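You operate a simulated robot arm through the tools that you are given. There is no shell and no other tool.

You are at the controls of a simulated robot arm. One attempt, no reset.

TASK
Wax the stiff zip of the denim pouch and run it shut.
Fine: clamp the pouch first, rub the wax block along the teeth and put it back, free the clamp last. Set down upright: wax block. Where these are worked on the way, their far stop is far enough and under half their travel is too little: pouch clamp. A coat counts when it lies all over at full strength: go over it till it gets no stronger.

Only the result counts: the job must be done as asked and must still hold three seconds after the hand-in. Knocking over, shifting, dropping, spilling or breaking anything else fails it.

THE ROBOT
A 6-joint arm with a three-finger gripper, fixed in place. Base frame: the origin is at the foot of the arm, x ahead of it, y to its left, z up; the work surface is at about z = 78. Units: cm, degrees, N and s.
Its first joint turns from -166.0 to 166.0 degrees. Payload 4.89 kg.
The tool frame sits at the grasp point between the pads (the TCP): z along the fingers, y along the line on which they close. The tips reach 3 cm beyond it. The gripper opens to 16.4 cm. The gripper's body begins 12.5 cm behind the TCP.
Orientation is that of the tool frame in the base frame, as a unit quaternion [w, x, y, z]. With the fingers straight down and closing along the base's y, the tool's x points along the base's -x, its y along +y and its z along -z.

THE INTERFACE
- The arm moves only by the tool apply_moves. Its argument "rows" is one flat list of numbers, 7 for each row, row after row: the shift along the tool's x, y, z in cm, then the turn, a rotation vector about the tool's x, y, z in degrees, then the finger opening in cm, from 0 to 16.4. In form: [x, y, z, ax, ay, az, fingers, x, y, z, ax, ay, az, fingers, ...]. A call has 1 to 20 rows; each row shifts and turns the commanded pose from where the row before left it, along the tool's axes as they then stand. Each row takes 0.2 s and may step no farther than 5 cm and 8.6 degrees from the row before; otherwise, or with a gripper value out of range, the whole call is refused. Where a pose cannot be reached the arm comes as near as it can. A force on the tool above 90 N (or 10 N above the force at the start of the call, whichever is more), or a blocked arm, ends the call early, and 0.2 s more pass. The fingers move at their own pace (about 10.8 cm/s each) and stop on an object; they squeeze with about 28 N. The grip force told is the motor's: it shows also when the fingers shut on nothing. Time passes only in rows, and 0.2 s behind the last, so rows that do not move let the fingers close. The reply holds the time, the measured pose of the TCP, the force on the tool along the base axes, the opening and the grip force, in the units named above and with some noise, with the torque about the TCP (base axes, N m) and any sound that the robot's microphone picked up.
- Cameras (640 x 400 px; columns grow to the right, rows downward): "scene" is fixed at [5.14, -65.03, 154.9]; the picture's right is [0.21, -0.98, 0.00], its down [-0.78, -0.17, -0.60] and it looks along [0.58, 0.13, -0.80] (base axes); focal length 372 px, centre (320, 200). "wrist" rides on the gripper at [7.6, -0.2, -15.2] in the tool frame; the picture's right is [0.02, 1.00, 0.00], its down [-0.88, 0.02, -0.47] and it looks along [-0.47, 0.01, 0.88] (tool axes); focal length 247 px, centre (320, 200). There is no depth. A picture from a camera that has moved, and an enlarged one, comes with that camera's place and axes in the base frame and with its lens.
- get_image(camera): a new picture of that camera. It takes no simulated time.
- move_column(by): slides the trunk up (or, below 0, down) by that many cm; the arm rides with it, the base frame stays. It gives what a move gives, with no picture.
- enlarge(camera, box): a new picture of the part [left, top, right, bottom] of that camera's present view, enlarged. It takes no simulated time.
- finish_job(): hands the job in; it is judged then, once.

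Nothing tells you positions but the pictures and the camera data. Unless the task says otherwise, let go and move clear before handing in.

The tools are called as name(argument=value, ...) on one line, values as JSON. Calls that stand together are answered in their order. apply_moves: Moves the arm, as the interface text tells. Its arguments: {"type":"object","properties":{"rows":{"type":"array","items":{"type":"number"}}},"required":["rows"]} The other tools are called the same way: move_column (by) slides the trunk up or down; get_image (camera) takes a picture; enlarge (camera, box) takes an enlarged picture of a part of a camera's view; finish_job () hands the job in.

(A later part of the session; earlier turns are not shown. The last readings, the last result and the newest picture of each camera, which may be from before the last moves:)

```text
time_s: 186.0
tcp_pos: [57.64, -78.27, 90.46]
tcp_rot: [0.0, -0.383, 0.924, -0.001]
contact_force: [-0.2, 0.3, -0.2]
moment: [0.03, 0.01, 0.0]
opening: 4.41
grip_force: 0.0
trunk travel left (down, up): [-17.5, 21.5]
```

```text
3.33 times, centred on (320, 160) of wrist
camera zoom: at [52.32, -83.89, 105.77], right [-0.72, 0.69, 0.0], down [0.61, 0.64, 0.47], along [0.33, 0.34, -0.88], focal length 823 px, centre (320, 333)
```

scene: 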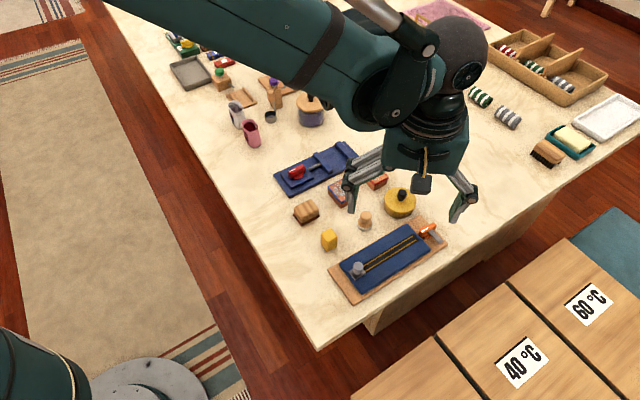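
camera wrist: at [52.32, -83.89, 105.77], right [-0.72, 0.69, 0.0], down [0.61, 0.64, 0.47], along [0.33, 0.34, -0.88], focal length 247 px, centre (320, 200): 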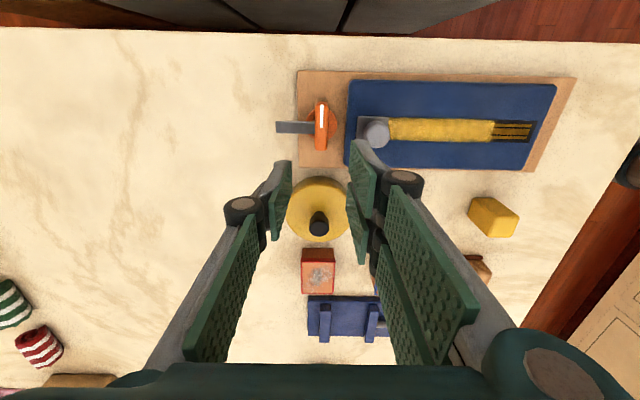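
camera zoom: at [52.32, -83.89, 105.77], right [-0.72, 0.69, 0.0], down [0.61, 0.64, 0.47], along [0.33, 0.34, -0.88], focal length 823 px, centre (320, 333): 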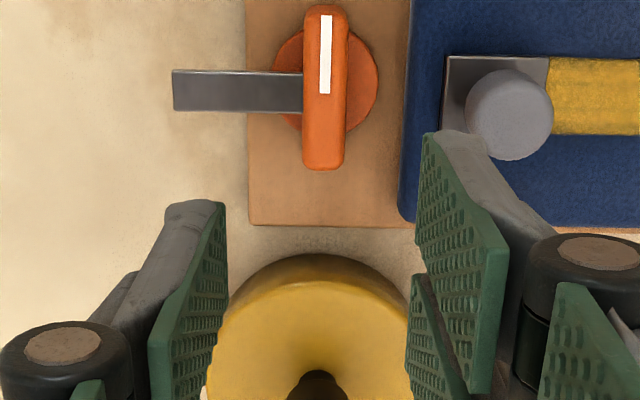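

Gripping the +w end would bring the paired fingers into the tin. Instead I'll open wide and use only the single finger as a pusher: it goes between slider and handle and pushes the free +w end of the handle outward, which turns it clockwise. Moving over there first, still in the air.

apply_moves(rows=[0, 2.8, 0, 0, 0, 0, 8, 0, 2.8, 0, 0, 0, 0, 12, 0, 2.6, 0, 0, 0, 0, 12, 0, 0, 0, 0, 0, 0, 12])

get_image(camera="wrist")

enlarge(camera="wrist", box=[160, 60, 320, 220])

enlarge(camera="scene", box=[340, 170, 480, 280])

```text
time_s: 187.0
tcp_pos: [51.6, -72.48, 90.74]
tcp_rot: [0.0, -0.382, 0.924, 0.0]
contact_force: [-0.1, -0.1, 0.1]
moment: [-0.01, 0.01, -0.02]
opening: 12.02
grip_force: 0.1
trunk travel left (down, up): [-17.5, 21.5]
```

```text
taken
camera wrist: at [46.34, -78.13, 105.82], right [-0.72, 0.69, 0.0], down [0.61, 0.64, 0.47], along [0.33, 0.34, -0.88], focal length 247 px, centre (320, 200)
```

wrist: 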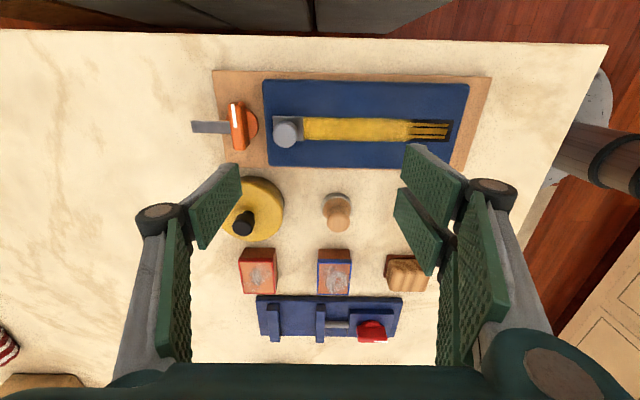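

```text
2.50 times, centred on (240, 140) of wrist
camera zoom: at [46.34, -78.13, 105.82], right [-0.72, 0.69, 0.0], down [0.61, 0.64, 0.47], along [0.33, 0.34, -0.88], focal length 617 px, centre (520, 350)
```

zoom: 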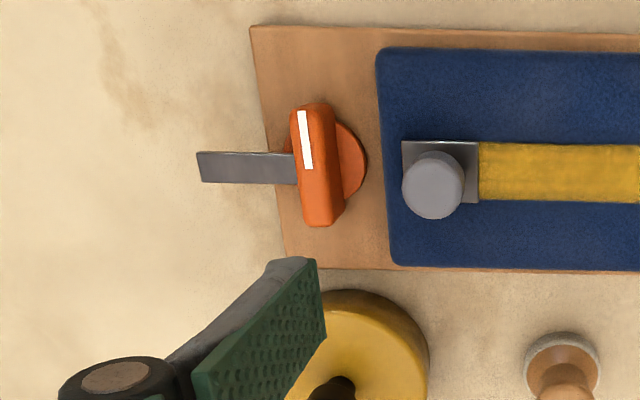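

```text
3.64 times, centred on (410, 225) of scene
camera zoom: at [5.14, -65.03, 154.9], right [0.21, -0.98, 0.0], down [-0.78, -0.17, -0.6], along [0.58, 0.13, -0.8], focal length 1354 px, centre (-7, 109)
```

zoom: 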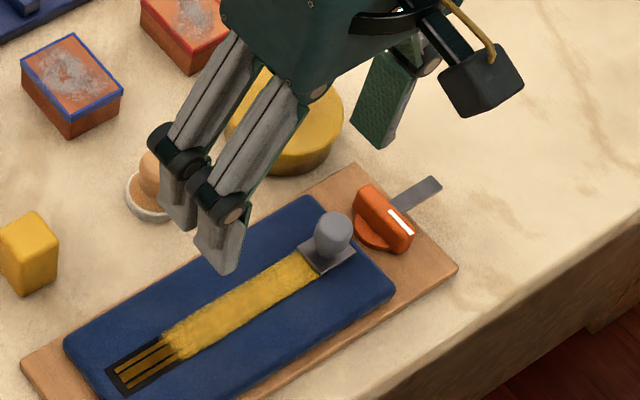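

apply_moves(rows=[0, 0, 2.5, 0, 0, 0, 12, 0, 0, 2.5, 0, 0, 0, 12, 0, 0, 1.5, 0, 0, 0, 12, 0, 0, 0.4, 0, 0, 0, 12, 0, 0, 0, 0, 0, 0, 12])

enlarge(camera="wrist", box=[160, 80, 340, 240])

enlarge(camera="scene", box=[350, 190, 460, 280])

```text
time_s: 188.2
tcp_pos: [51.86, -72.62, 83.61]
tcp_rot: [0.001, -0.383, 0.924, 0.0]
contact_force: [0.1, -0.9, -0.6]
moment: [0.02, 0.01, 0.02]
opening: 12.0
grip_force: 0.1
trunk travel left (down, up): [-17.5, 21.5]
```

```text
2.50 times, centred on (250, 160) of wrist
camera zoom: at [46.54, -78.2, 98.8], right [-0.72, 0.69, 0.0], down [0.61, 0.64, 0.47], along [0.33, 0.34, -0.88], focal length 617 px, centre (495, 300)
```

zoom: 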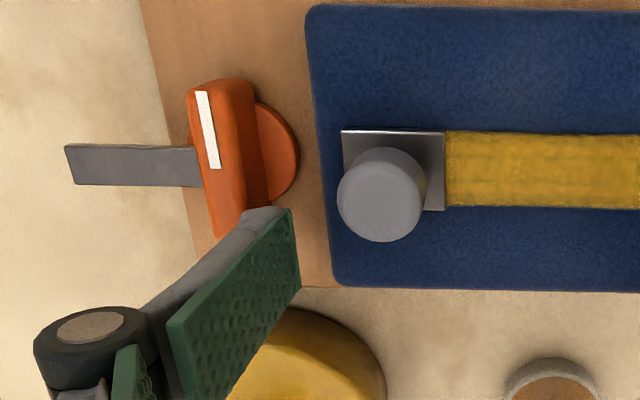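

```text
4.44 times, centred on (405, 235) of scene
camera zoom: at [5.14, -65.03, 154.9], right [0.21, -0.98, 0.0], down [-0.78, -0.17, -0.6], along [0.58, 0.13, -0.8], focal length 1654 px, centre (-58, 44)
```

zoom: 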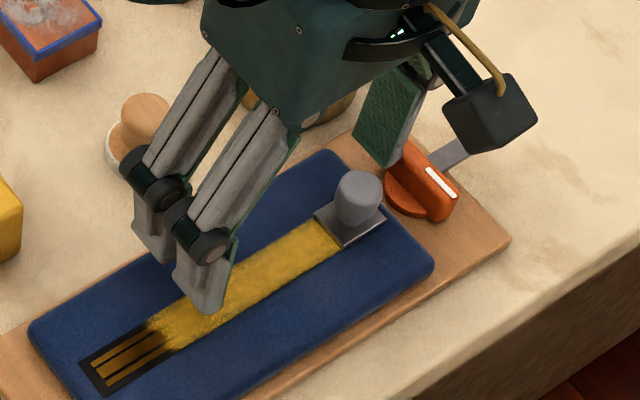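

The pusher finger is just in front of the handle's +w end, with no contact yet. Pushing outward in small steps.

apply_moves(rows=[0, -0.3, 0, 0, 0, 0, 12, 0, -0.3, 0, 0, 0, 0, 12, 0, -0.2, 0, 0, 0, 0, 12, 0, 0, 0, 0, 0, 0, 12])

enlarge(camera="wrist", box=[160, 80, 340, 240])

enlarge(camera="scene", box=[385, 195, 465, 265])

```text
time_s: 189.2
tcp_pos: [52.39, -73.24, 83.6]
tcp_rot: [0.0, -0.383, 0.924, 0.0]
contact_force: [-0.4, 0.2, 0.4]
moment: [-0.02, 0.01, 0.0]
opening: 12.0
grip_force: 0.0
trunk travel left (down, up): [-17.5, 21.5]
```

```text
2.50 times, centred on (250, 160) of wrist
camera zoom: at [47.1, -78.75, 98.91], right [-0.72, 0.69, 0.0], down [0.61, 0.64, 0.47], along [0.33, 0.34, -0.88], focal length 617 px, centre (495, 300)
```

zoom: 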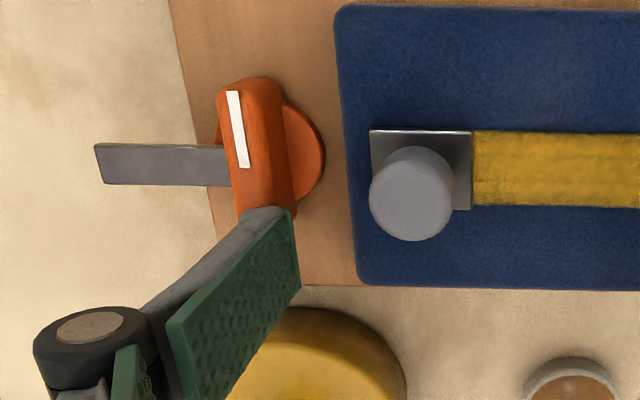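

```text
5.71 times, centred on (425, 230) of scene
camera zoom: at [5.14, -65.03, 154.9], right [0.21, -0.98, 0.0], down [-0.78, -0.17, -0.6], along [0.58, 0.13, -0.8], focal length 2127 px, centre (-280, 29)
```

zoom: 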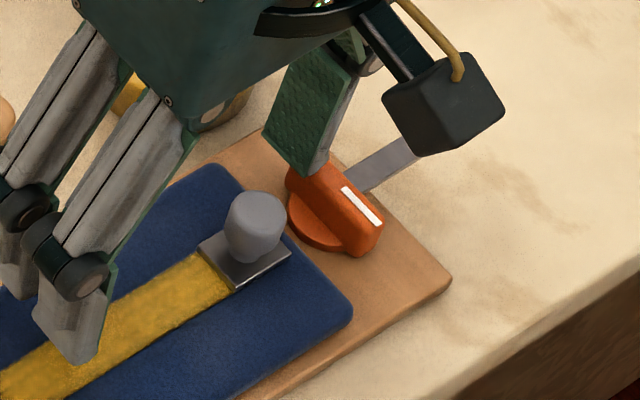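

apply_moves(rows=[0, -0.2, 0, 0, 0, 0, 12, 0, -0.2, 0, 0, 0, 0, 12, 0, 0, 0, 0, 0, 0, 12])

enlarge(camera="wrist", box=[160, 80, 340, 240])

```text
time_s: 190.0
tcp_pos: [52.72, -73.33, 83.72]
tcp_rot: [-0.001, -0.382, 0.924, 0.001]
contact_force: [0.2, 0.3, -0.6]
moment: [0.03, 0.0, 0.02]
opening: 12.0
grip_force: 0.0
trunk travel left (down, up): [-17.5, 21.5]
```

```text
2.50 times, centred on (250, 160) of wrist
camera zoom: at [47.4, -79.02, 98.88], right [-0.72, 0.69, 0.0], down [0.61, 0.64, 0.47], along [0.33, 0.34, -0.88], focal length 617 px, centre (495, 300)
```

zoom: 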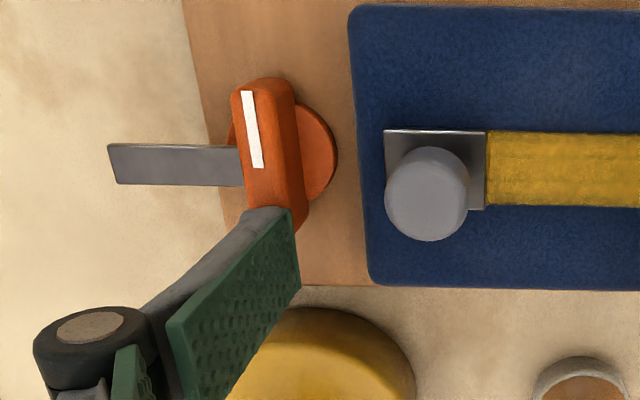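

enlarge(camera="wrist", box=[225, 100, 305, 180])

enlarge(camera="scene", box=[405, 205, 455, 250])

```text
5.00 times, centred on (265, 140) of wrist
camera zoom: at [47.4, -79.02, 98.88], right [-0.72, 0.69, 0.0], down [0.61, 0.64, 0.47], along [0.33, 0.34, -0.88], focal length 1235 px, centre (595, 500)
```

zoom: 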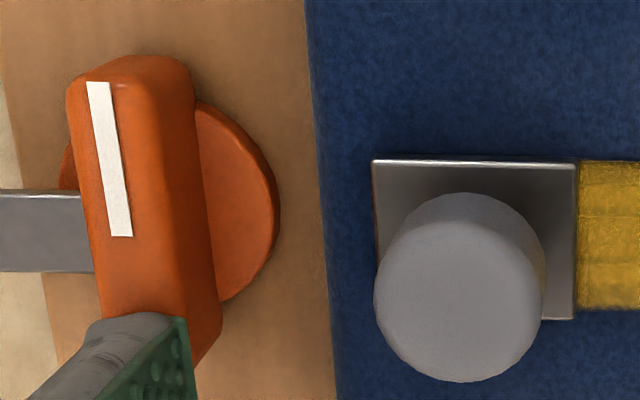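

```text
8.89 times, centred on (430, 228) of scene
camera zoom: at [5.14, -65.03, 154.9], right [0.21, -0.98, 0.0], down [-0.78, -0.17, -0.6], along [0.58, 0.13, -0.8], focal length 3309 px, centre (-658, -44)
```

zoom: 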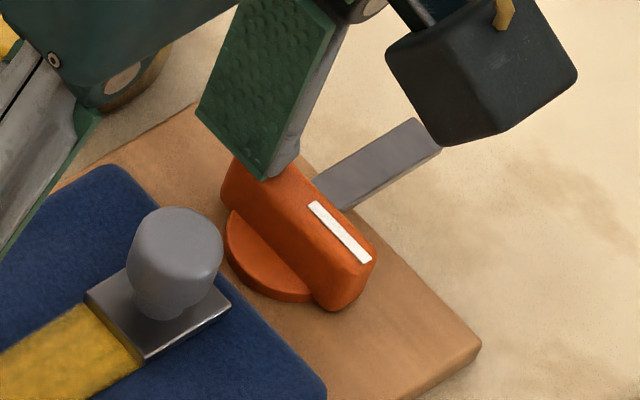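

The finger tip rides about 1.6 cm higher when the hand is open this wide, so it passed above the handle. I'll back off, lower by that amount, and push again.

apply_moves(rows=[0, 0.7, 0, 0, 0, 0, 12, 0, 0.7, 0, 0, 0, 0, 12, 0, 0, 0.7, 0, 0, 0, 12, 0, 0, 0.6, 0, 0, 0, 12, 0, 0, 0, 0, 0, 0, 12])

enlarge(camera="scene", box=[405, 205, 455, 250])

enlarge(camera="scene", box=[350, 215, 420, 280])

```text
time_s: 191.2
tcp_pos: [51.73, -72.42, 82.43]
tcp_rot: [0.0, -0.383, 0.924, 0.0]
contact_force: [0.1, 0.9, 13.1]
moment: [0.59, 0.63, -0.07]
opening: 12.3
grip_force: 3.5
trunk travel left (down, up): [-17.5, 21.5]
```

```text
8.89 times, centred on (430, 228) of scene
camera zoom: at [5.14, -65.03, 154.9], right [0.21, -0.98, 0.0], down [-0.78, -0.17, -0.6], along [0.58, 0.13, -0.8], focal length 3309 px, centre (-658, -44)
```

zoom: 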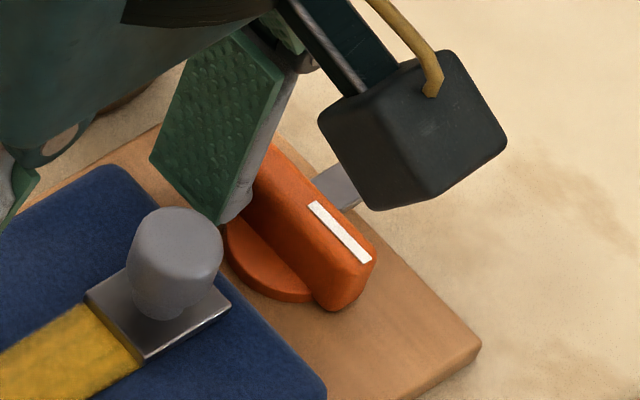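

```text
6.15 times, centred on (385, 248) of scene
camera zoom: at [5.14, -65.03, 154.9], right [0.21, -0.98, 0.0], down [-0.78, -0.17, -0.6], along [0.58, 0.13, -0.8], focal length 2290 px, centre (-80, -92)
```

zoom: 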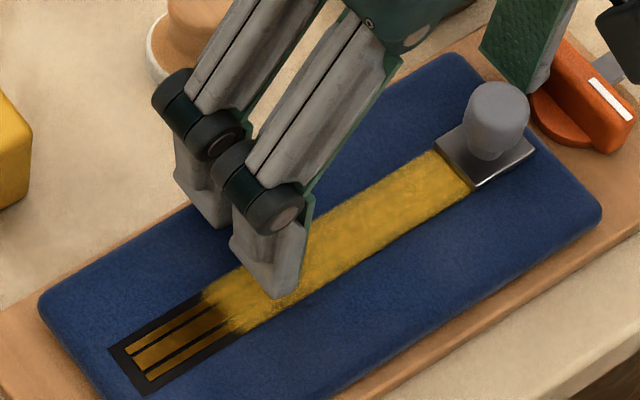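

The paired tips just touched the pouch (13 N), so I'll raise 0.3 cm at once. That still leaves the pusher tip below the handle top.

apply_moves(rows=[0, 0, -0.3, 0, 0, 0, 12, 0, 0, 0, 0, 0, 0, 12])

enlarge(camera="scene", box=[350, 205, 450, 280])

```text
time_s: 191.8
tcp_pos: [51.67, -72.39, 82.52]
tcp_rot: [0.0, -0.382, 0.924, 0.0]
contact_force: [-0.8, -0.4, -0.4]
moment: [0.02, -0.01, 0.01]
opening: 12.02
grip_force: 0.1
trunk travel left (down, up): [-17.5, 21.5]
```

```text
5.33 times, centred on (400, 242) of scene
camera zoom: at [5.14, -65.03, 154.9], right [0.21, -0.98, 0.0], down [-0.78, -0.17, -0.6], along [0.58, 0.13, -0.8], focal length 1985 px, centre (-107, -27)
```

zoom: 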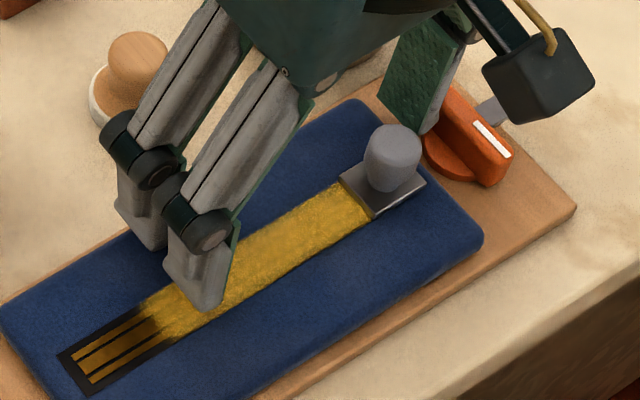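

apply_moves(rows=[0, 0, -0.1, 0, 0, 0, 12, 0, -0.3, 0, 0, 0, 0, 12, 0, -0.3, 0, 0, 0, 0, 12, 0, -0.3, 0, 0, 0, 0, 12])

enlarge(camera="wrist", box=[180, 80, 340, 220])

```text
time_s: 192.8
tcp_pos: [52.19, -73.01, 82.74]
tcp_rot: [0.0, -0.383, 0.924, -0.001]
contact_force: [-1.9, 3.1, -2.9]
moment: [0.12, 0.07, -0.04]
opening: 11.99
grip_force: 0.1
trunk travel left (down, up): [-17.5, 21.5]
```

```text
2.86 times, centred on (260, 150) of wrist
camera zoom: at [46.99, -78.68, 97.95], right [-0.72, 0.69, 0.0], down [0.61, 0.64, 0.47], along [0.33, 0.34, -0.88], focal length 706 px, centre (491, 343)
```

zoom: 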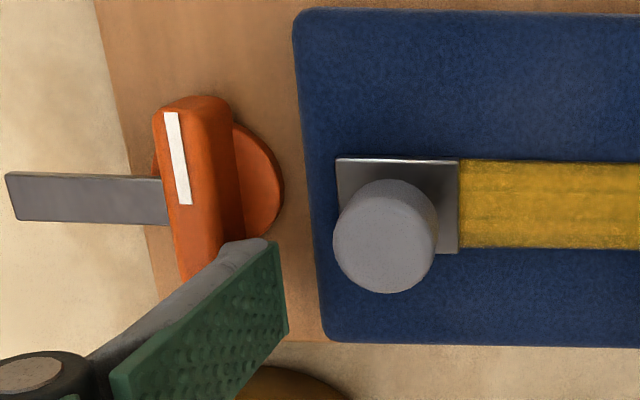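

Contact with the handle begins (3.5 N against the push). Continuing.

apply_moves(rows=[0, -0.3, 0, 0, 0, 0, 12, 0, -0.3, 0, 0, 0, 0, 12, 0, -0.3, 0, 0, 0, 0, 12])

enlarge(camera="wrist", box=[180, 80, 340, 220])

```text
time_s: 193.6
tcp_pos: [52.93, -73.85, 82.67]
tcp_rot: [0.0, -0.382, 0.924, 0.0]
contact_force: [-1.8, 0.7, 3.7]
moment: [-0.15, -0.11, -0.03]
opening: 12.49
grip_force: 0.0
trunk travel left (down, up): [-17.5, 21.5]
```

```text
2.86 times, centred on (260, 150) of wrist
camera zoom: at [47.66, -79.39, 97.95], right [-0.72, 0.69, 0.0], down [0.61, 0.64, 0.47], along [0.33, 0.34, -0.88], focal length 706 px, centre (491, 343)
```

zoom: 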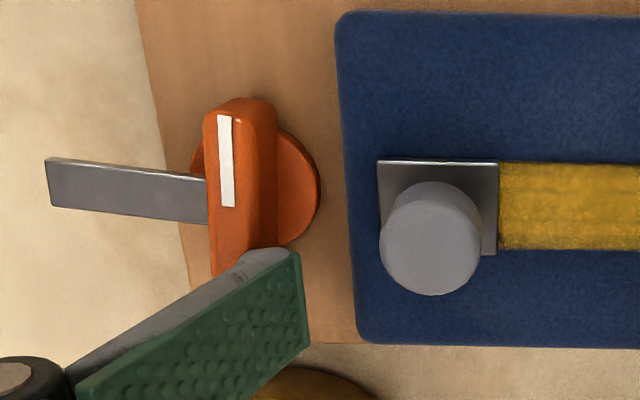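

The handle is turning clockwise. Continuing the push.

apply_moves(rows=[0, -0.3, 0, 0, 0, 0, 12, 0, -0.3, 0, 0, 0, 0, 12, 0, 0, 0, 0, 0, 0, 12])

enlarge(camera="wrist", box=[180, 80, 340, 220])

enlarge(camera="scene", box=[370, 195, 460, 265])

```text
time_s: 194.4
tcp_pos: [53.41, -74.2, 82.72]
tcp_rot: [0.001, -0.383, 0.924, 0.0]
contact_force: [-2.4, 0.7, 2.6]
moment: [-0.13, -0.09, -0.03]
opening: 12.54
grip_force: 0.0
trunk travel left (down, up): [-17.5, 21.5]
```

```text
2.86 times, centred on (260, 150) of wrist
camera zoom: at [48.11, -79.75, 97.93], right [-0.72, 0.69, 0.0], down [0.61, 0.64, 0.47], along [0.33, 0.34, -0.88], focal length 706 px, centre (491, 343)
```

zoom: 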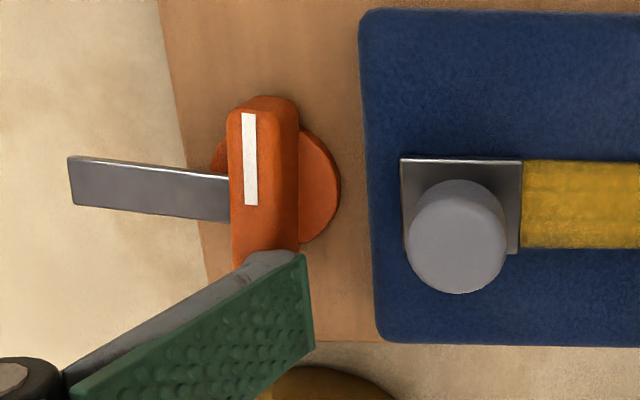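

```text
5.71 times, centred on (415, 230) of scene
camera zoom: at [5.14, -65.03, 154.9], right [0.21, -0.98, 0.0], down [-0.78, -0.17, -0.6], along [0.58, 0.13, -0.8], focal length 2127 px, centre (-223, 29)
```

zoom: 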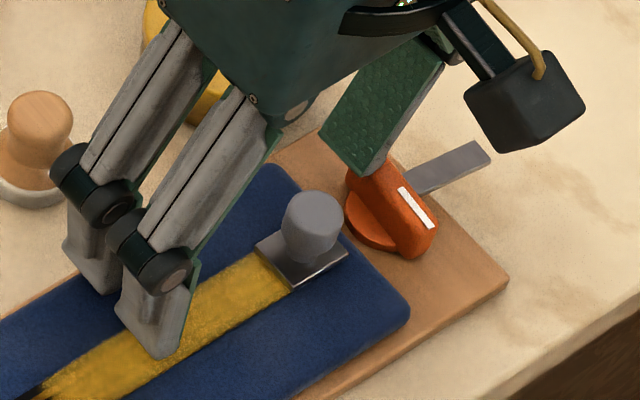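

The pusher finger is sliding up over the handle, so it has turned only about 8°. A better way is to take the handle by its two ends with the hand centred on the clamp axis and twist in place. I'll lift off and set that up.

apply_moves(rows=[0, 0, -2, 0, 0, 0, 12, 0, 0, -3, 0, 0, 0, 12, 0, 0, -3, 0, 0, 0, 9, 0, -1.5, 0, 0, 0, 7.5, 7, 0, -1.5, 0, 0, 0, 7.5, 7, 0, 0, 0, 0, 0, 7.5, 7, 0, 0, 0, 0, 0, 7.5, 7, 0, 0, 0, 0, 0, 7.5, 7, 0, 0, 0, 0, 0, 7.5, 7, 0, 0, 0, 0, 0, 7.5, 7, 0, 0, 0, 0, 0, 7.5, 7, 0, 0, 0, 0, 0, 7.5, 7, 0, 0, 0, 0, 0, 7.5, 7, 0, 0, 0, 0, 0, 7.5, 7, 0, 0, 0, 0, 0, 0, 7])

get_image(camera="wrist")

enlarge(camera="scene", box=[340, 195, 470, 300])

```text
time_s: 197.6
tcp_pos: [55.33, -76.34, 90.78]
tcp_rot: [-0.001, 0.322, 0.947, -0.001]
contact_force: [0.1, -0.2, 0.3]
moment: [0.02, 0.01, 0.01]
opening: 7.02
grip_force: 0.1
trunk travel left (down, up): [-17.5, 21.5]
```

```text
taken
camera wrist: at [49.19, -71.87, 105.93], right [0.59, 0.81, 0.0], down [0.71, -0.52, 0.47], along [0.38, -0.28, -0.88], focal length 247 px, centre (320, 200)
```

wrist: 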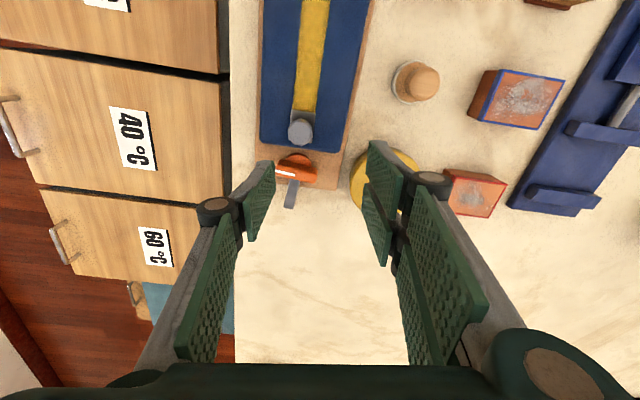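

```text
3.81 times, centred on (405, 248) of scene
camera zoom: at [5.14, -65.03, 154.9], right [0.21, -0.98, 0.0], down [-0.78, -0.17, -0.6], along [0.58, 0.13, -0.8], focal length 1418 px, centre (-4, 19)
```

zoom: 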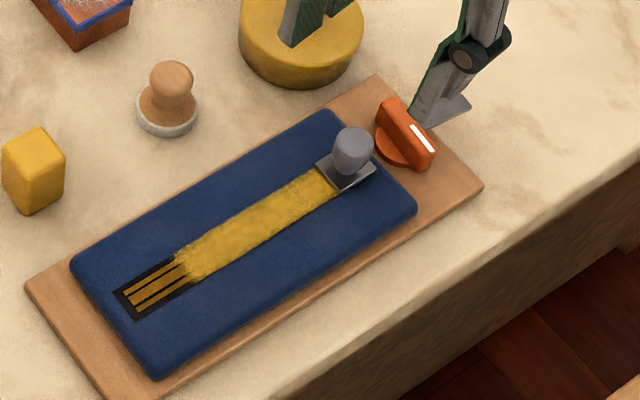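

enlarge(camera="wrist", box=[240, 110, 380, 220])

```text
3.64 times, centred on (310, 165) of wrist
camera zoom: at [49.19, -71.87, 105.93], right [0.59, 0.81, 0.0], down [0.71, -0.52, 0.47], along [0.38, -0.28, -0.88], focal length 898 px, centre (356, 327)
```

zoom: 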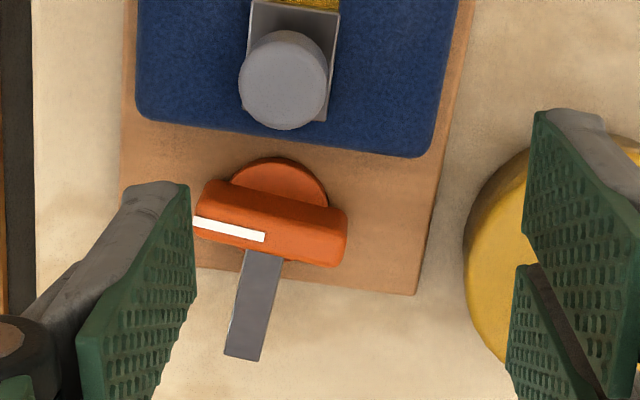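

The clamp handle is only about 5° off. I'll line up with the handle's long axis, centre over the clamp axis, and check.

apply_moves(rows=[0, 0, 0, 0, 0, 6.5, 6.6, 0, 0, 0, 0, 0, 6.5, 6.6, -1.5, -0.97, 1.5, 0, 0, 0, 6.6, -1.45, -0.97, 1.5, 0, 0, 0, 6.6, 0, 0, 0, 0, 0, 0, 6.6])

enlarge(camera="wrist", box=[230, 80, 410, 220])

enlarge(camera="scene", box=[385, 185, 465, 255])

```text
time_s: 198.8
tcp_pos: [55.77, -79.85, 87.83]
tcp_rot: [0.001, 0.426, 0.905, 0.0]
contact_force: [0.3, 0.1, -0.6]
moment: [0.02, 0.02, -0.02]
opening: 6.6
grip_force: 0.2
trunk travel left (down, up): [-17.5, 21.5]
```

```text
2.86 times, centred on (320, 150) of wrist
camera zoom: at [50.74, -74.2, 102.97], right [0.76, 0.65, 0.0], down [0.58, -0.67, 0.47], along [0.31, -0.36, -0.88], focal length 706 px, centre (320, 343)
```

zoom: 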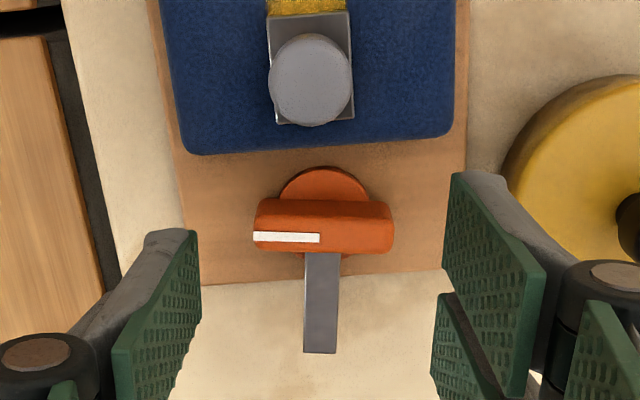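

```text
5.71 times, centred on (425, 220) of scene
camera zoom: at [5.14, -65.03, 154.9], right [0.21, -0.98, 0.0], down [-0.78, -0.17, -0.6], along [0.58, 0.13, -0.8], focal length 2127 px, centre (-280, 86)
```

zoom: 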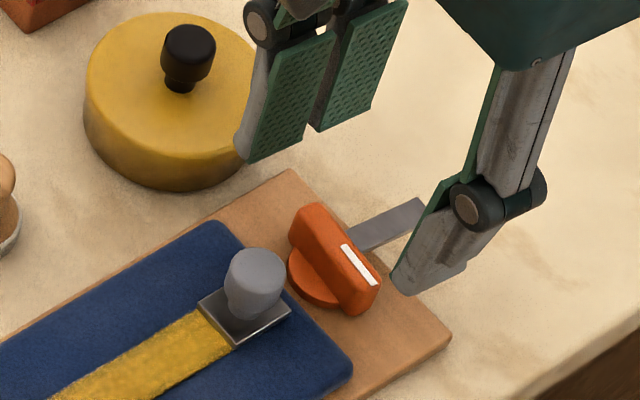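

The handle lies square between the fingers. I'll lower with a 5.8 cm opening and close on its two ends.

apply_moves(rows=[-0.1, 0, 2, 0, 0, 0, 5.8, 0, 0, 1.6, 0, 0, 0, 5.8, 0, 0, 0.6, 0, 0, 0, 5.8, 0, 0, 0, 0, 0, 0, 5.8])

enlarge(camera="wrist", box=[230, 80, 410, 220])

enlarge(camera="scene", box=[385, 185, 465, 255])

```text
time_s: 199.8
tcp_pos: [55.67, -80.02, 83.53]
tcp_rot: [0.0, 0.427, 0.904, 0.0]
contact_force: [0.2, -0.8, -0.4]
moment: [0.06, 0.06, 0.0]
opening: 5.82
grip_force: 0.1
trunk travel left (down, up): [-17.5, 21.5]
```

```text
2.86 times, centred on (320, 150) of wrist
camera zoom: at [50.69, -74.26, 98.78], right [0.76, 0.65, 0.0], down [0.58, -0.67, 0.47], along [0.31, -0.36, -0.88], focal length 706 px, centre (320, 343)
```

zoom: 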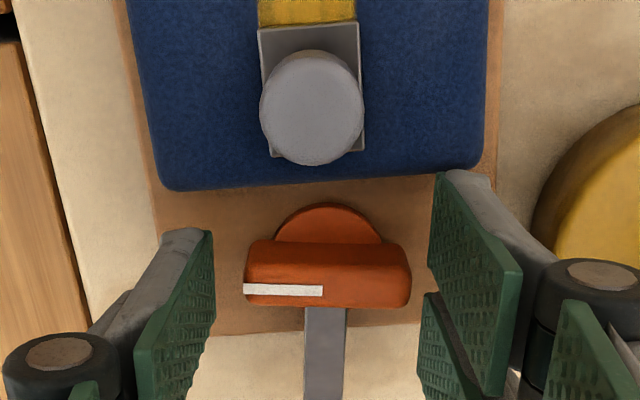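

```text
5.71 times, centred on (425, 220) of scene
camera zoom: at [5.14, -65.03, 154.9], right [0.21, -0.98, 0.0], down [-0.78, -0.17, -0.6], along [0.58, 0.13, -0.8], focal length 2127 px, centre (-280, 86)
```

zoom: 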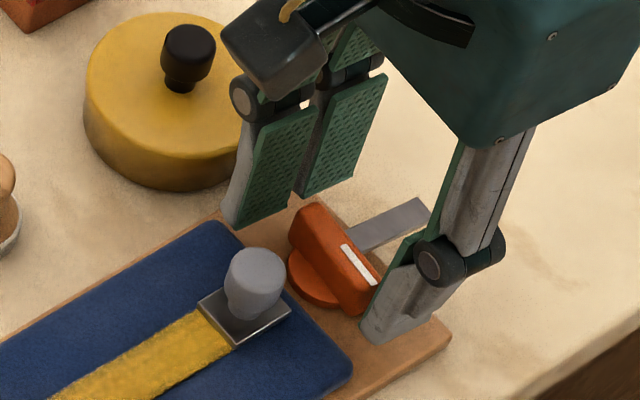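

apply_moves(rows=[0, 0.05, 0, 0, 0, 0, 4.8, 0, 0, 0, 0, 0, 0, 3, 0, 0, 0, 0, 0, 0, 3, 0, 0, 0, 0, 0, 0, 3])

enlarge(camera="wrist", box=[230, 80, 410, 220])

```text
time_s: 200.8
tcp_pos: [55.78, -79.85, 83.57]
tcp_rot: [0.0, 0.425, 0.905, 0.001]
contact_force: [12.8, 16.0, -2.6]
moment: [0.59, -0.5, -0.01]
opening: 4.58
grip_force: 45.0
trunk travel left (down, up): [-17.5, 21.5]
```

```text
2.86 times, centred on (320, 150) of wrist
camera zoom: at [50.84, -74.14, 98.79], right [0.76, 0.65, 0.0], down [0.58, -0.67, 0.47], along [0.31, -0.36, -0.88], focal length 706 px, centre (320, 343)
```

zoom: 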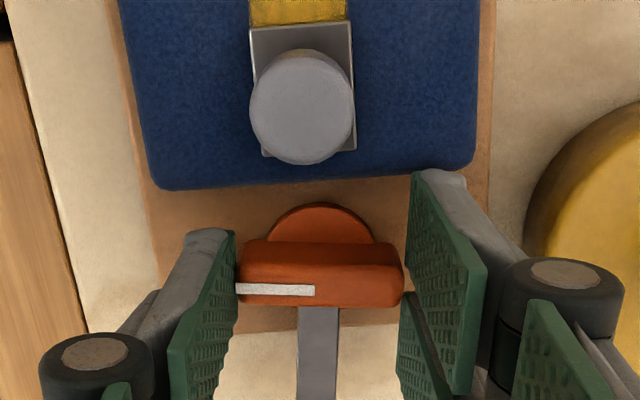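

The handle ends are gripped (opening 4.58). I'll relieve the side load and twist clockwise in place.

apply_moves(rows=[0, 0.15, 0, 0, 0, 0, 3, 0, 0, 0, 0, 0, 6, 3, 0, 0, 0, 0, 0, 6, 3, 0, 0, 0, 0, 0, 6, 3])

enlarge(camera="wrist", box=[230, 80, 410, 220])

enlarge(camera="scene", box=[385, 185, 465, 255])

```text
time_s: 201.8
tcp_pos: [55.85, -79.78, 83.59]
tcp_rot: [0.0, 0.564, 0.826, 0.0]
contact_force: [-7.5, 4.5, 8.1]
moment: [-0.21, 0.29, 0.04]
opening: 4.55
grip_force: 44.7
trunk travel left (down, up): [-17.5, 21.5]
```

```text
2.86 times, centred on (320, 150) of wrist
camera zoom: at [52.93, -72.84, 98.79], right [0.92, 0.39, 0.0], down [0.34, -0.81, 0.47], along [0.18, -0.44, -0.88], focal length 706 px, centre (320, 343)
```

zoom: 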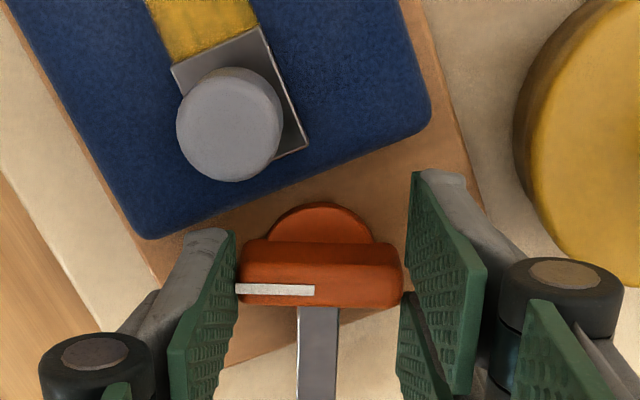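

```text
5.71 times, centred on (425, 220) of scene
camera zoom: at [5.14, -65.03, 154.9], right [0.21, -0.98, 0.0], down [-0.78, -0.17, -0.6], along [0.58, 0.13, -0.8], focal length 2127 px, centre (-280, 86)
```

zoom: 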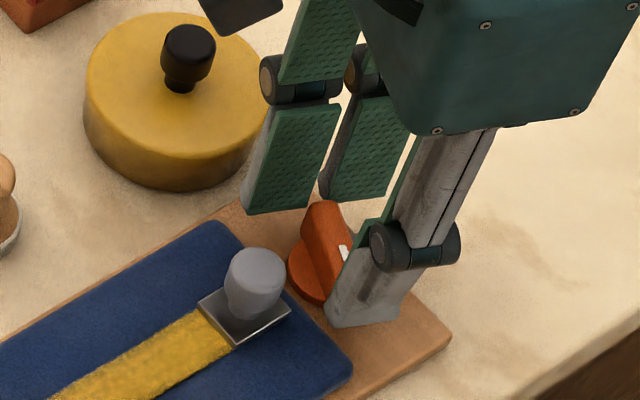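

The handle follows perfectly. I'll turn to about half way like this and then change the grip, so the thumb doesn't run into the slider.

apply_moves(rows=[0, 0, 0, 0, 0, 6, 3, 0, 0, 0, 0, 0, 6, 3, 0, 0, 0, 0, 0, 6, 3, 0, 0, 0, 0, 0, 3, 3, 0, 0, 0, 0, 0, 0, 3])

enlarge(camera="wrist", box=[230, 80, 410, 220])

enlarge(camera="scene", box=[385, 185, 465, 255])

```text
time_s: 203.0
tcp_pos: [55.82, -79.76, 83.55]
tcp_rot: [0.001, 0.704, 0.71, 0.0]
contact_force: [-14.6, 8.4, 4.0]
moment: [-0.33, 0.44, -0.07]
opening: 4.58
grip_force: 45.2
trunk travel left (down, up): [-17.5, 21.5]
```

```text
2.86 times, centred on (320, 150) of wrist
camera zoom: at [55.66, -72.27, 98.79], right [1.0, 0.03, 0.0], down [0.03, -0.88, 0.47], along [0.01, -0.47, -0.88], focal length 706 px, centre (320, 343)
```

zoom: 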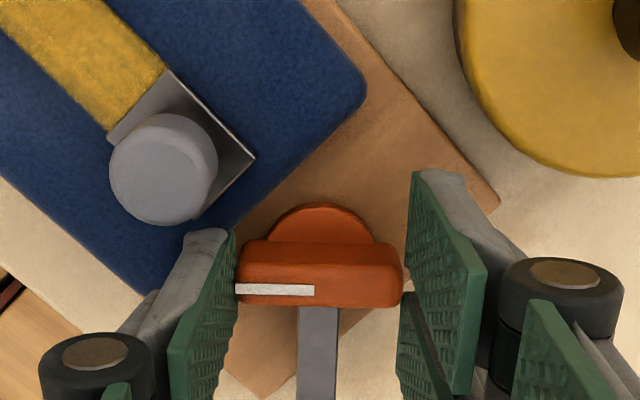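

```text
5.71 times, centred on (425, 220) of scene
camera zoom: at [5.14, -65.03, 154.9], right [0.21, -0.98, 0.0], down [-0.78, -0.17, -0.6], along [0.58, 0.13, -0.8], focal length 2127 px, centre (-280, 86)
```

zoom: 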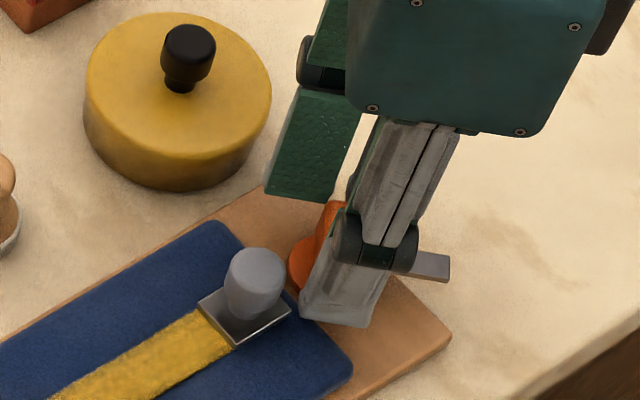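

Half way now. I'll open just enough to clear, rise, and take the handle from its sides at the far end.

apply_moves(rows=[0, 0, 0, 0, 0, 0, 5.0, 0, 0, 0, 0, 0, 0, 5.0, 0, 0, -1, 0, 0, 0, 5, 0, 0, -3, 0, 0, 0, 5, 0, 0, -3, 0, 0, 0, 4, 0, 0, 0, 0, 0, -8, 4, 0, 0, 0, 0, 0, -8, 4, 0, 0, 0, 0, 0, -8, 4, 0, 0, 0, 0, 0, -8, 4, 0, 0, 0, 0, 0, -8, 4, 0, 0, 0, 0, 0, -8, 4, 0, 0, 0, 0, 0, -8, 4, 0, 0, 0, 0, 0, -8, 4, 0, 0, 0, 0, 0, -8, 4, 0, 0, 0, 0, 0, -8, 4, 0, 0, 0, 0, 0, -8, 4, -2.15, 0, 0, 0, 0, 0, 3.4, 0, 0, 0, 0, 0, 0, 3.4])

enlarge(camera="wrist", box=[230, 80, 410, 220])

enlarge(camera="scene", box=[385, 185, 465, 255])

```text
time_s: 206.8
tcp_pos: [58.2, -79.84, 90.55]
tcp_rot: [0.001, 0.013, 1.0, 0.0]
contact_force: [-0.1, 0.9, -0.6]
moment: [0.01, -0.01, 0.0]
opening: 3.41
grip_force: 0.0
trunk travel left (down, up): [-17.5, 21.5]
```

```text
2.86 times, centred on (320, 150) of wrist
camera zoom: at [50.51, -79.92, 105.77], right [0.0, 1.0, 0.0], down [0.88, 0.0, 0.47], along [0.47, 0.0, -0.88], focal length 706 px, centre (320, 343)
```

zoom: 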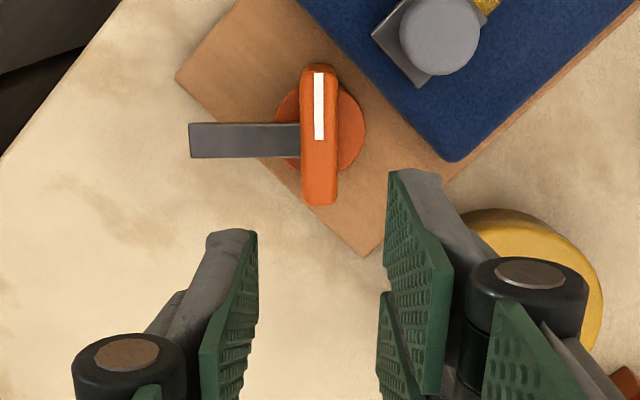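

```text
5.71 times, centred on (425, 220) of scene
camera zoom: at [5.14, -65.03, 154.9], right [0.21, -0.98, 0.0], down [-0.78, -0.17, -0.6], along [0.58, 0.13, -0.8], focal length 2127 px, centre (-280, 86)
```

zoom: 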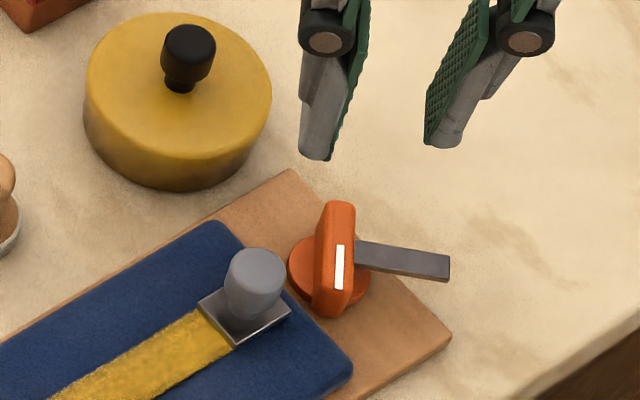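

apply_moves(rows=[0.4, -0.1, 3, 0, 0, -1.5, 3.4, 0, 0, 2.5, 0, 0, 0, 3.4, 0, 0, 1.4, 0, 0, 0, 3.4, 0, 0, 0, 0, 0, 0, 3.4])

enlarge(camera="wrist", box=[230, 80, 410, 220])

```text
time_s: 207.8
tcp_pos: [57.92, -80.1, 83.69]
tcp_rot: [0.0, 0.0, 1.0, 0.0]
contact_force: [-0.5, -0.3, -1.5]
moment: [0.04, -0.03, 0.03]
opening: 3.4
grip_force: 0.0
trunk travel left (down, up): [-17.5, 21.5]
```

```text
2.86 times, centred on (320, 150) of wrist
camera zoom: at [50.17, -80.27, 98.87], right [-0.02, 1.0, 0.0], down [0.88, 0.02, 0.47], along [0.47, 0.01, -0.88], focal length 706 px, centre (320, 343)
```

zoom: 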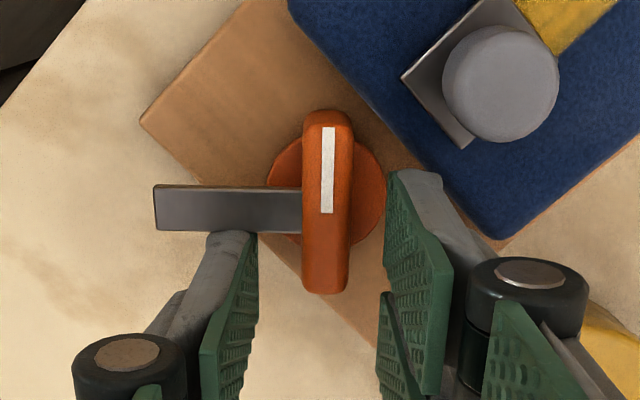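

apply_moves(rows=[-0.1, 0.1, 0, 0, 0, 0, 3.4, 0, 0, 0, 0, 0, 0, 2, 0, 0, 0, 0, 0, 0, 0, 0, 0, 0, 0, 0, 0, 0, 0, 0, 0, 0, 0, 0, 0])

enlarge(camera="wrist", box=[230, 80, 410, 220])

```text
time_s: 209.0
tcp_pos: [57.76, -79.94, 83.59]
tcp_rot: [0.0, 0.001, 1.0, 0.0]
contact_force: [0.7, -0.2, -0.4]
moment: [-0.03, 0.02, -0.03]
opening: 1.28
grip_force: 45.5
trunk travel left (down, up): [-17.5, 21.5]
```

```text
2.86 times, centred on (320, 150) of wrist
camera zoom: at [50.25, -80.13, 98.9], right [-0.02, 1.0, 0.0], down [0.88, 0.02, 0.47], along [0.47, 0.01, -0.88], focal length 706 px, centre (320, 343)
```

zoom: 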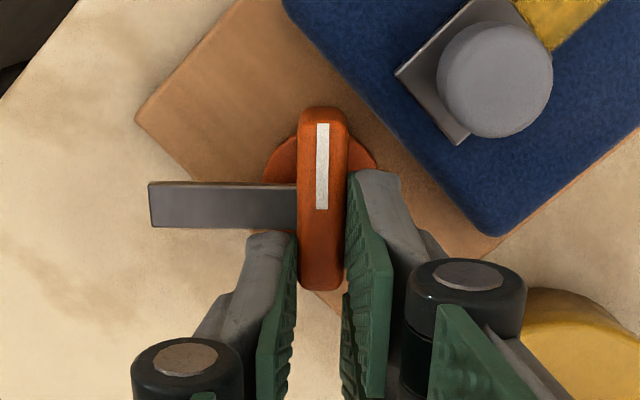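

Gripped at the far end. Continuing the clockwise turn along the arc.

apply_moves(rows=[0.018, -0.28, 0, 0, 0, 7.5, 0, 0.018, -0.28, 0, 0, 0, 7.5, 0, 0.018, -0.28, 0, 0, 0, 7.5, 0])

enlarge(camera="wrist", box=[230, 80, 410, 220])

```text
time_s: 209.8
tcp_pos: [57.78, -80.69, 83.76]
tcp_rot: [0.0, 0.195, 0.981, -0.001]
contact_force: [13.6, 3.3, 2.3]
moment: [0.38, 0.39, -0.12]
opening: 1.26
grip_force: 45.2
trunk travel left (down, up): [-17.5, 21.5]
```

```text
2.86 times, centred on (320, 150) of wrist
camera zoom: at [50.61, -77.96, 98.9], right [0.36, 0.93, 0.0], down [0.82, -0.32, 0.47], along [0.44, -0.17, -0.88], focal length 706 px, centre (320, 343)
```

zoom: 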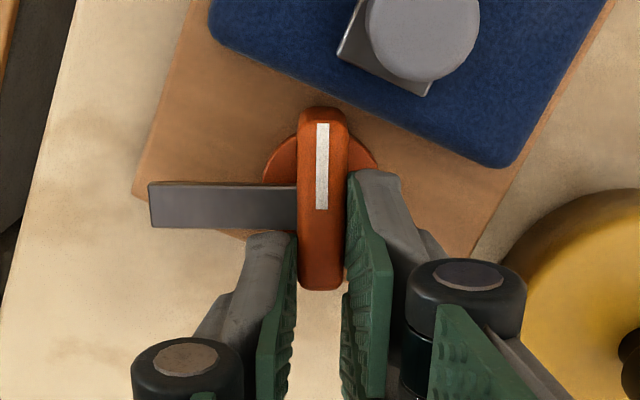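

apply_moves(rows=[0.018, -0.28, 0, 0, 0, 7.5, 0, 0.018, -0.28, 0, 0, 0, 7.5, 0, 0.018, -0.28, 0, 0, 0, 7.5, 0])

enlarge(camera="wrist", box=[230, 80, 410, 220])

```text
time_s: 210.6
tcp_pos: [57.17, -81.38, 83.6]
tcp_rot: [0.0, 0.383, 0.924, 0.0]
contact_force: [33.9, 4.9, 10.6]
moment: [0.18, -0.77, -0.52]
opening: 1.27
grip_force: 45.2
trunk travel left (down, up): [-17.5, 21.5]
```

```text
2.86 times, centred on (320, 150) of wrist
camera zoom: at [51.77, -76.1, 98.89], right [0.69, 0.72, 0.0], down [0.64, -0.61, 0.47], along [0.34, -0.33, -0.88], focal length 706 px, centre (320, 343)
```

zoom: 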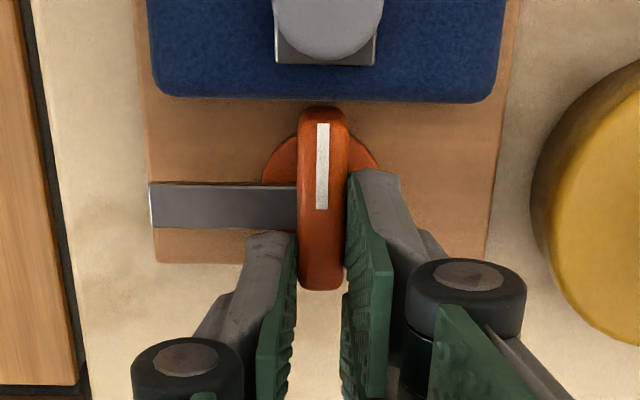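

The handle is back at its original angle. One more small twist to make sure it rests at the stop.

apply_moves(rows=[0.01, -0.15, 0, 0, 0, 4, 0, 0.01, -0.15, 0, 0, 0, 4, 0, 0, 0, 0, 0, 0, 0, 0])

enlarge(camera="wrist", box=[230, 80, 410, 220])

```text
time_s: 211.4
tcp_pos: [57.05, -81.22, 83.76]
tcp_rot: [-0.001, 0.445, 0.895, 0.0]
contact_force: [43.3, 41.1, 4.4]
moment: [1.16, -0.97, -0.07]
opening: 1.38
grip_force: 45.2
trunk travel left (down, up): [-17.5, 21.5]
```

```text
2.86 times, centred on (320, 150) of wrist
camera zoom: at [52.39, -75.46, 98.91], right [0.78, 0.62, 0.0], down [0.55, -0.69, 0.47], along [0.29, -0.37, -0.88], focal length 706 px, centre (320, 343)
```

zoom: 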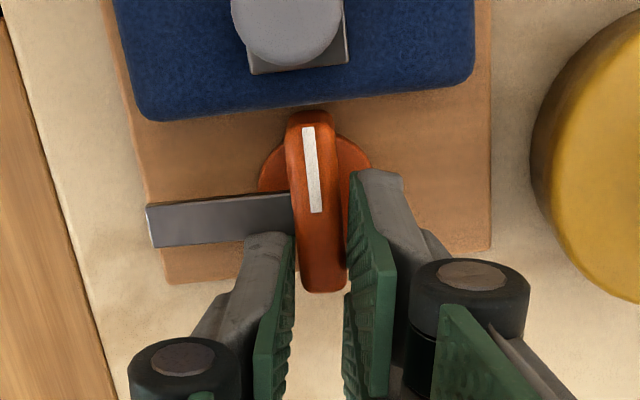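

It is at its stop (the handle no longer follows and the torque is 1 Nm), so the clamp is free. I'll open, undo my over-twist without gripping, and rise clear.

apply_moves(rows=[0, 0, 0, 0, 0, 0, 2.2, 0, 0, 0, 0, 0, 0, 2.2, 0.01, 0.15, 0, 0, 0, -4, 2.4, 0.01, 0.15, 0, 0, 0, -4, 2.6, 0, 0, 0, 0, 0, 0, 3.4, 0, 0, 0, 0, 0, 0, 3.4])

enlarge(camera="wrist", box=[230, 80, 410, 220])

```text
time_s: 212.8
tcp_pos: [57.1, -81.29, 83.64]
tcp_rot: [0.0, 0.383, 0.924, 0.0]
contact_force: [0.1, 0.1, -0.2]
moment: [0.0, 0.01, -0.01]
opening: 3.39
grip_force: 0.1
trunk travel left (down, up): [-17.5, 21.5]
```

```text
2.86 times, centred on (320, 150) of wrist
camera zoom: at [51.55, -76.16, 98.85], right [0.69, 0.72, 0.0], down [0.64, -0.61, 0.47], along [0.34, -0.33, -0.88], focal length 706 px, centre (320, 343)
```

zoom: 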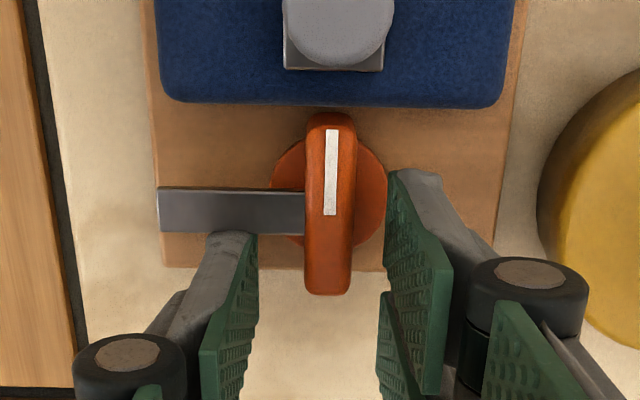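

The clamp is at its start position. I'll rise straight up and move well clear toward the base, then check everything.

apply_moves(rows=[0, 0, -1.5, 0, 0, 0, 3.4, 0, 0, -3, 0, 0, 0, 3.4, 0, 0, -4, 0, 0, 0, 4, 0, 0, -4, 0, 0, 0, 5, 0, 0, -4, 0, 0, 0, 5, 4, 0, -1, 0, 0, 0, 5, 4.5, 0, -1, 0, 0, 0, 5, 4.5, 0, -1, 0, 0, 0, 5, 4.5, 0, -1, 0, 0, 0, 5, 4.5, 0, -1, 0, 0, 0, 5, 4.5, 0, -1, 0, 0, 0, 5, 4, 0, -1, 0, 0, 0, 5, 0, 0, 0, 0, 0, 0, 5])

get_image(camera="scene")

enlarge(camera="scene", box=[300, 195, 460, 305])

get_image(camera="wrist")

```text
time_s: 215.6
tcp_pos: [35.48, -59.73, 107.16]
tcp_rot: [0.001, 0.383, 0.924, 0.0]
contact_force: [-0.6, 0.6, 0.2]
moment: [-0.11, -0.07, 0.01]
opening: 5.01
grip_force: 0.1
trunk travel left (down, up): [-17.5, 21.5]
```

```text
taken
```

scene: 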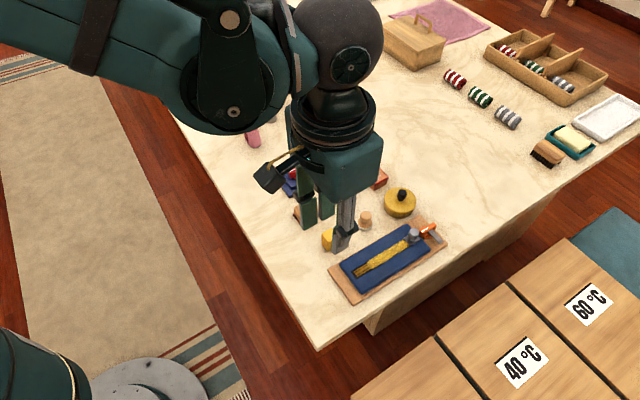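

```text
3.64 times, centred on (380, 250) of scene
camera zoom: at [5.14, -65.03, 154.9], right [0.21, -0.98, 0.0], down [-0.78, -0.17, -0.6], along [0.58, 0.13, -0.8], focal length 1354 px, centre (102, 18)
```

zoom: 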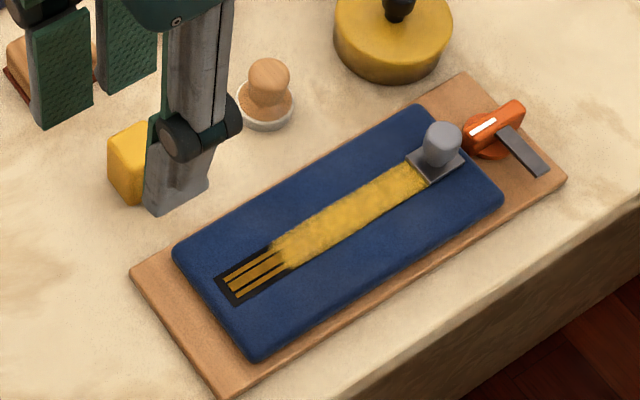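

```text
taken
camera wrist: at [29.92, -54.62, 122.43], right [0.69, 0.72, 0.0], down [0.64, -0.61, 0.47], along [0.34, -0.33, -0.88], focal length 247 px, centre (320, 200)
```

wrist: 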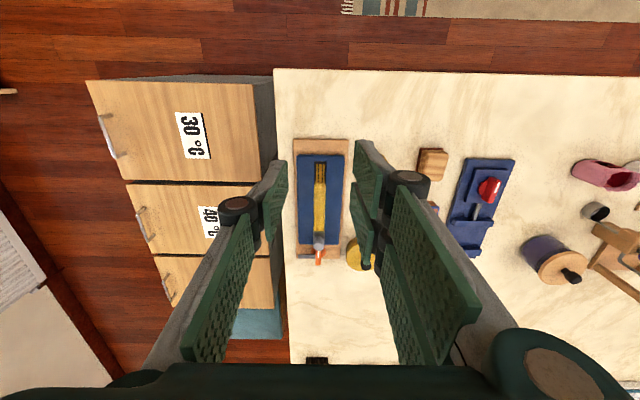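

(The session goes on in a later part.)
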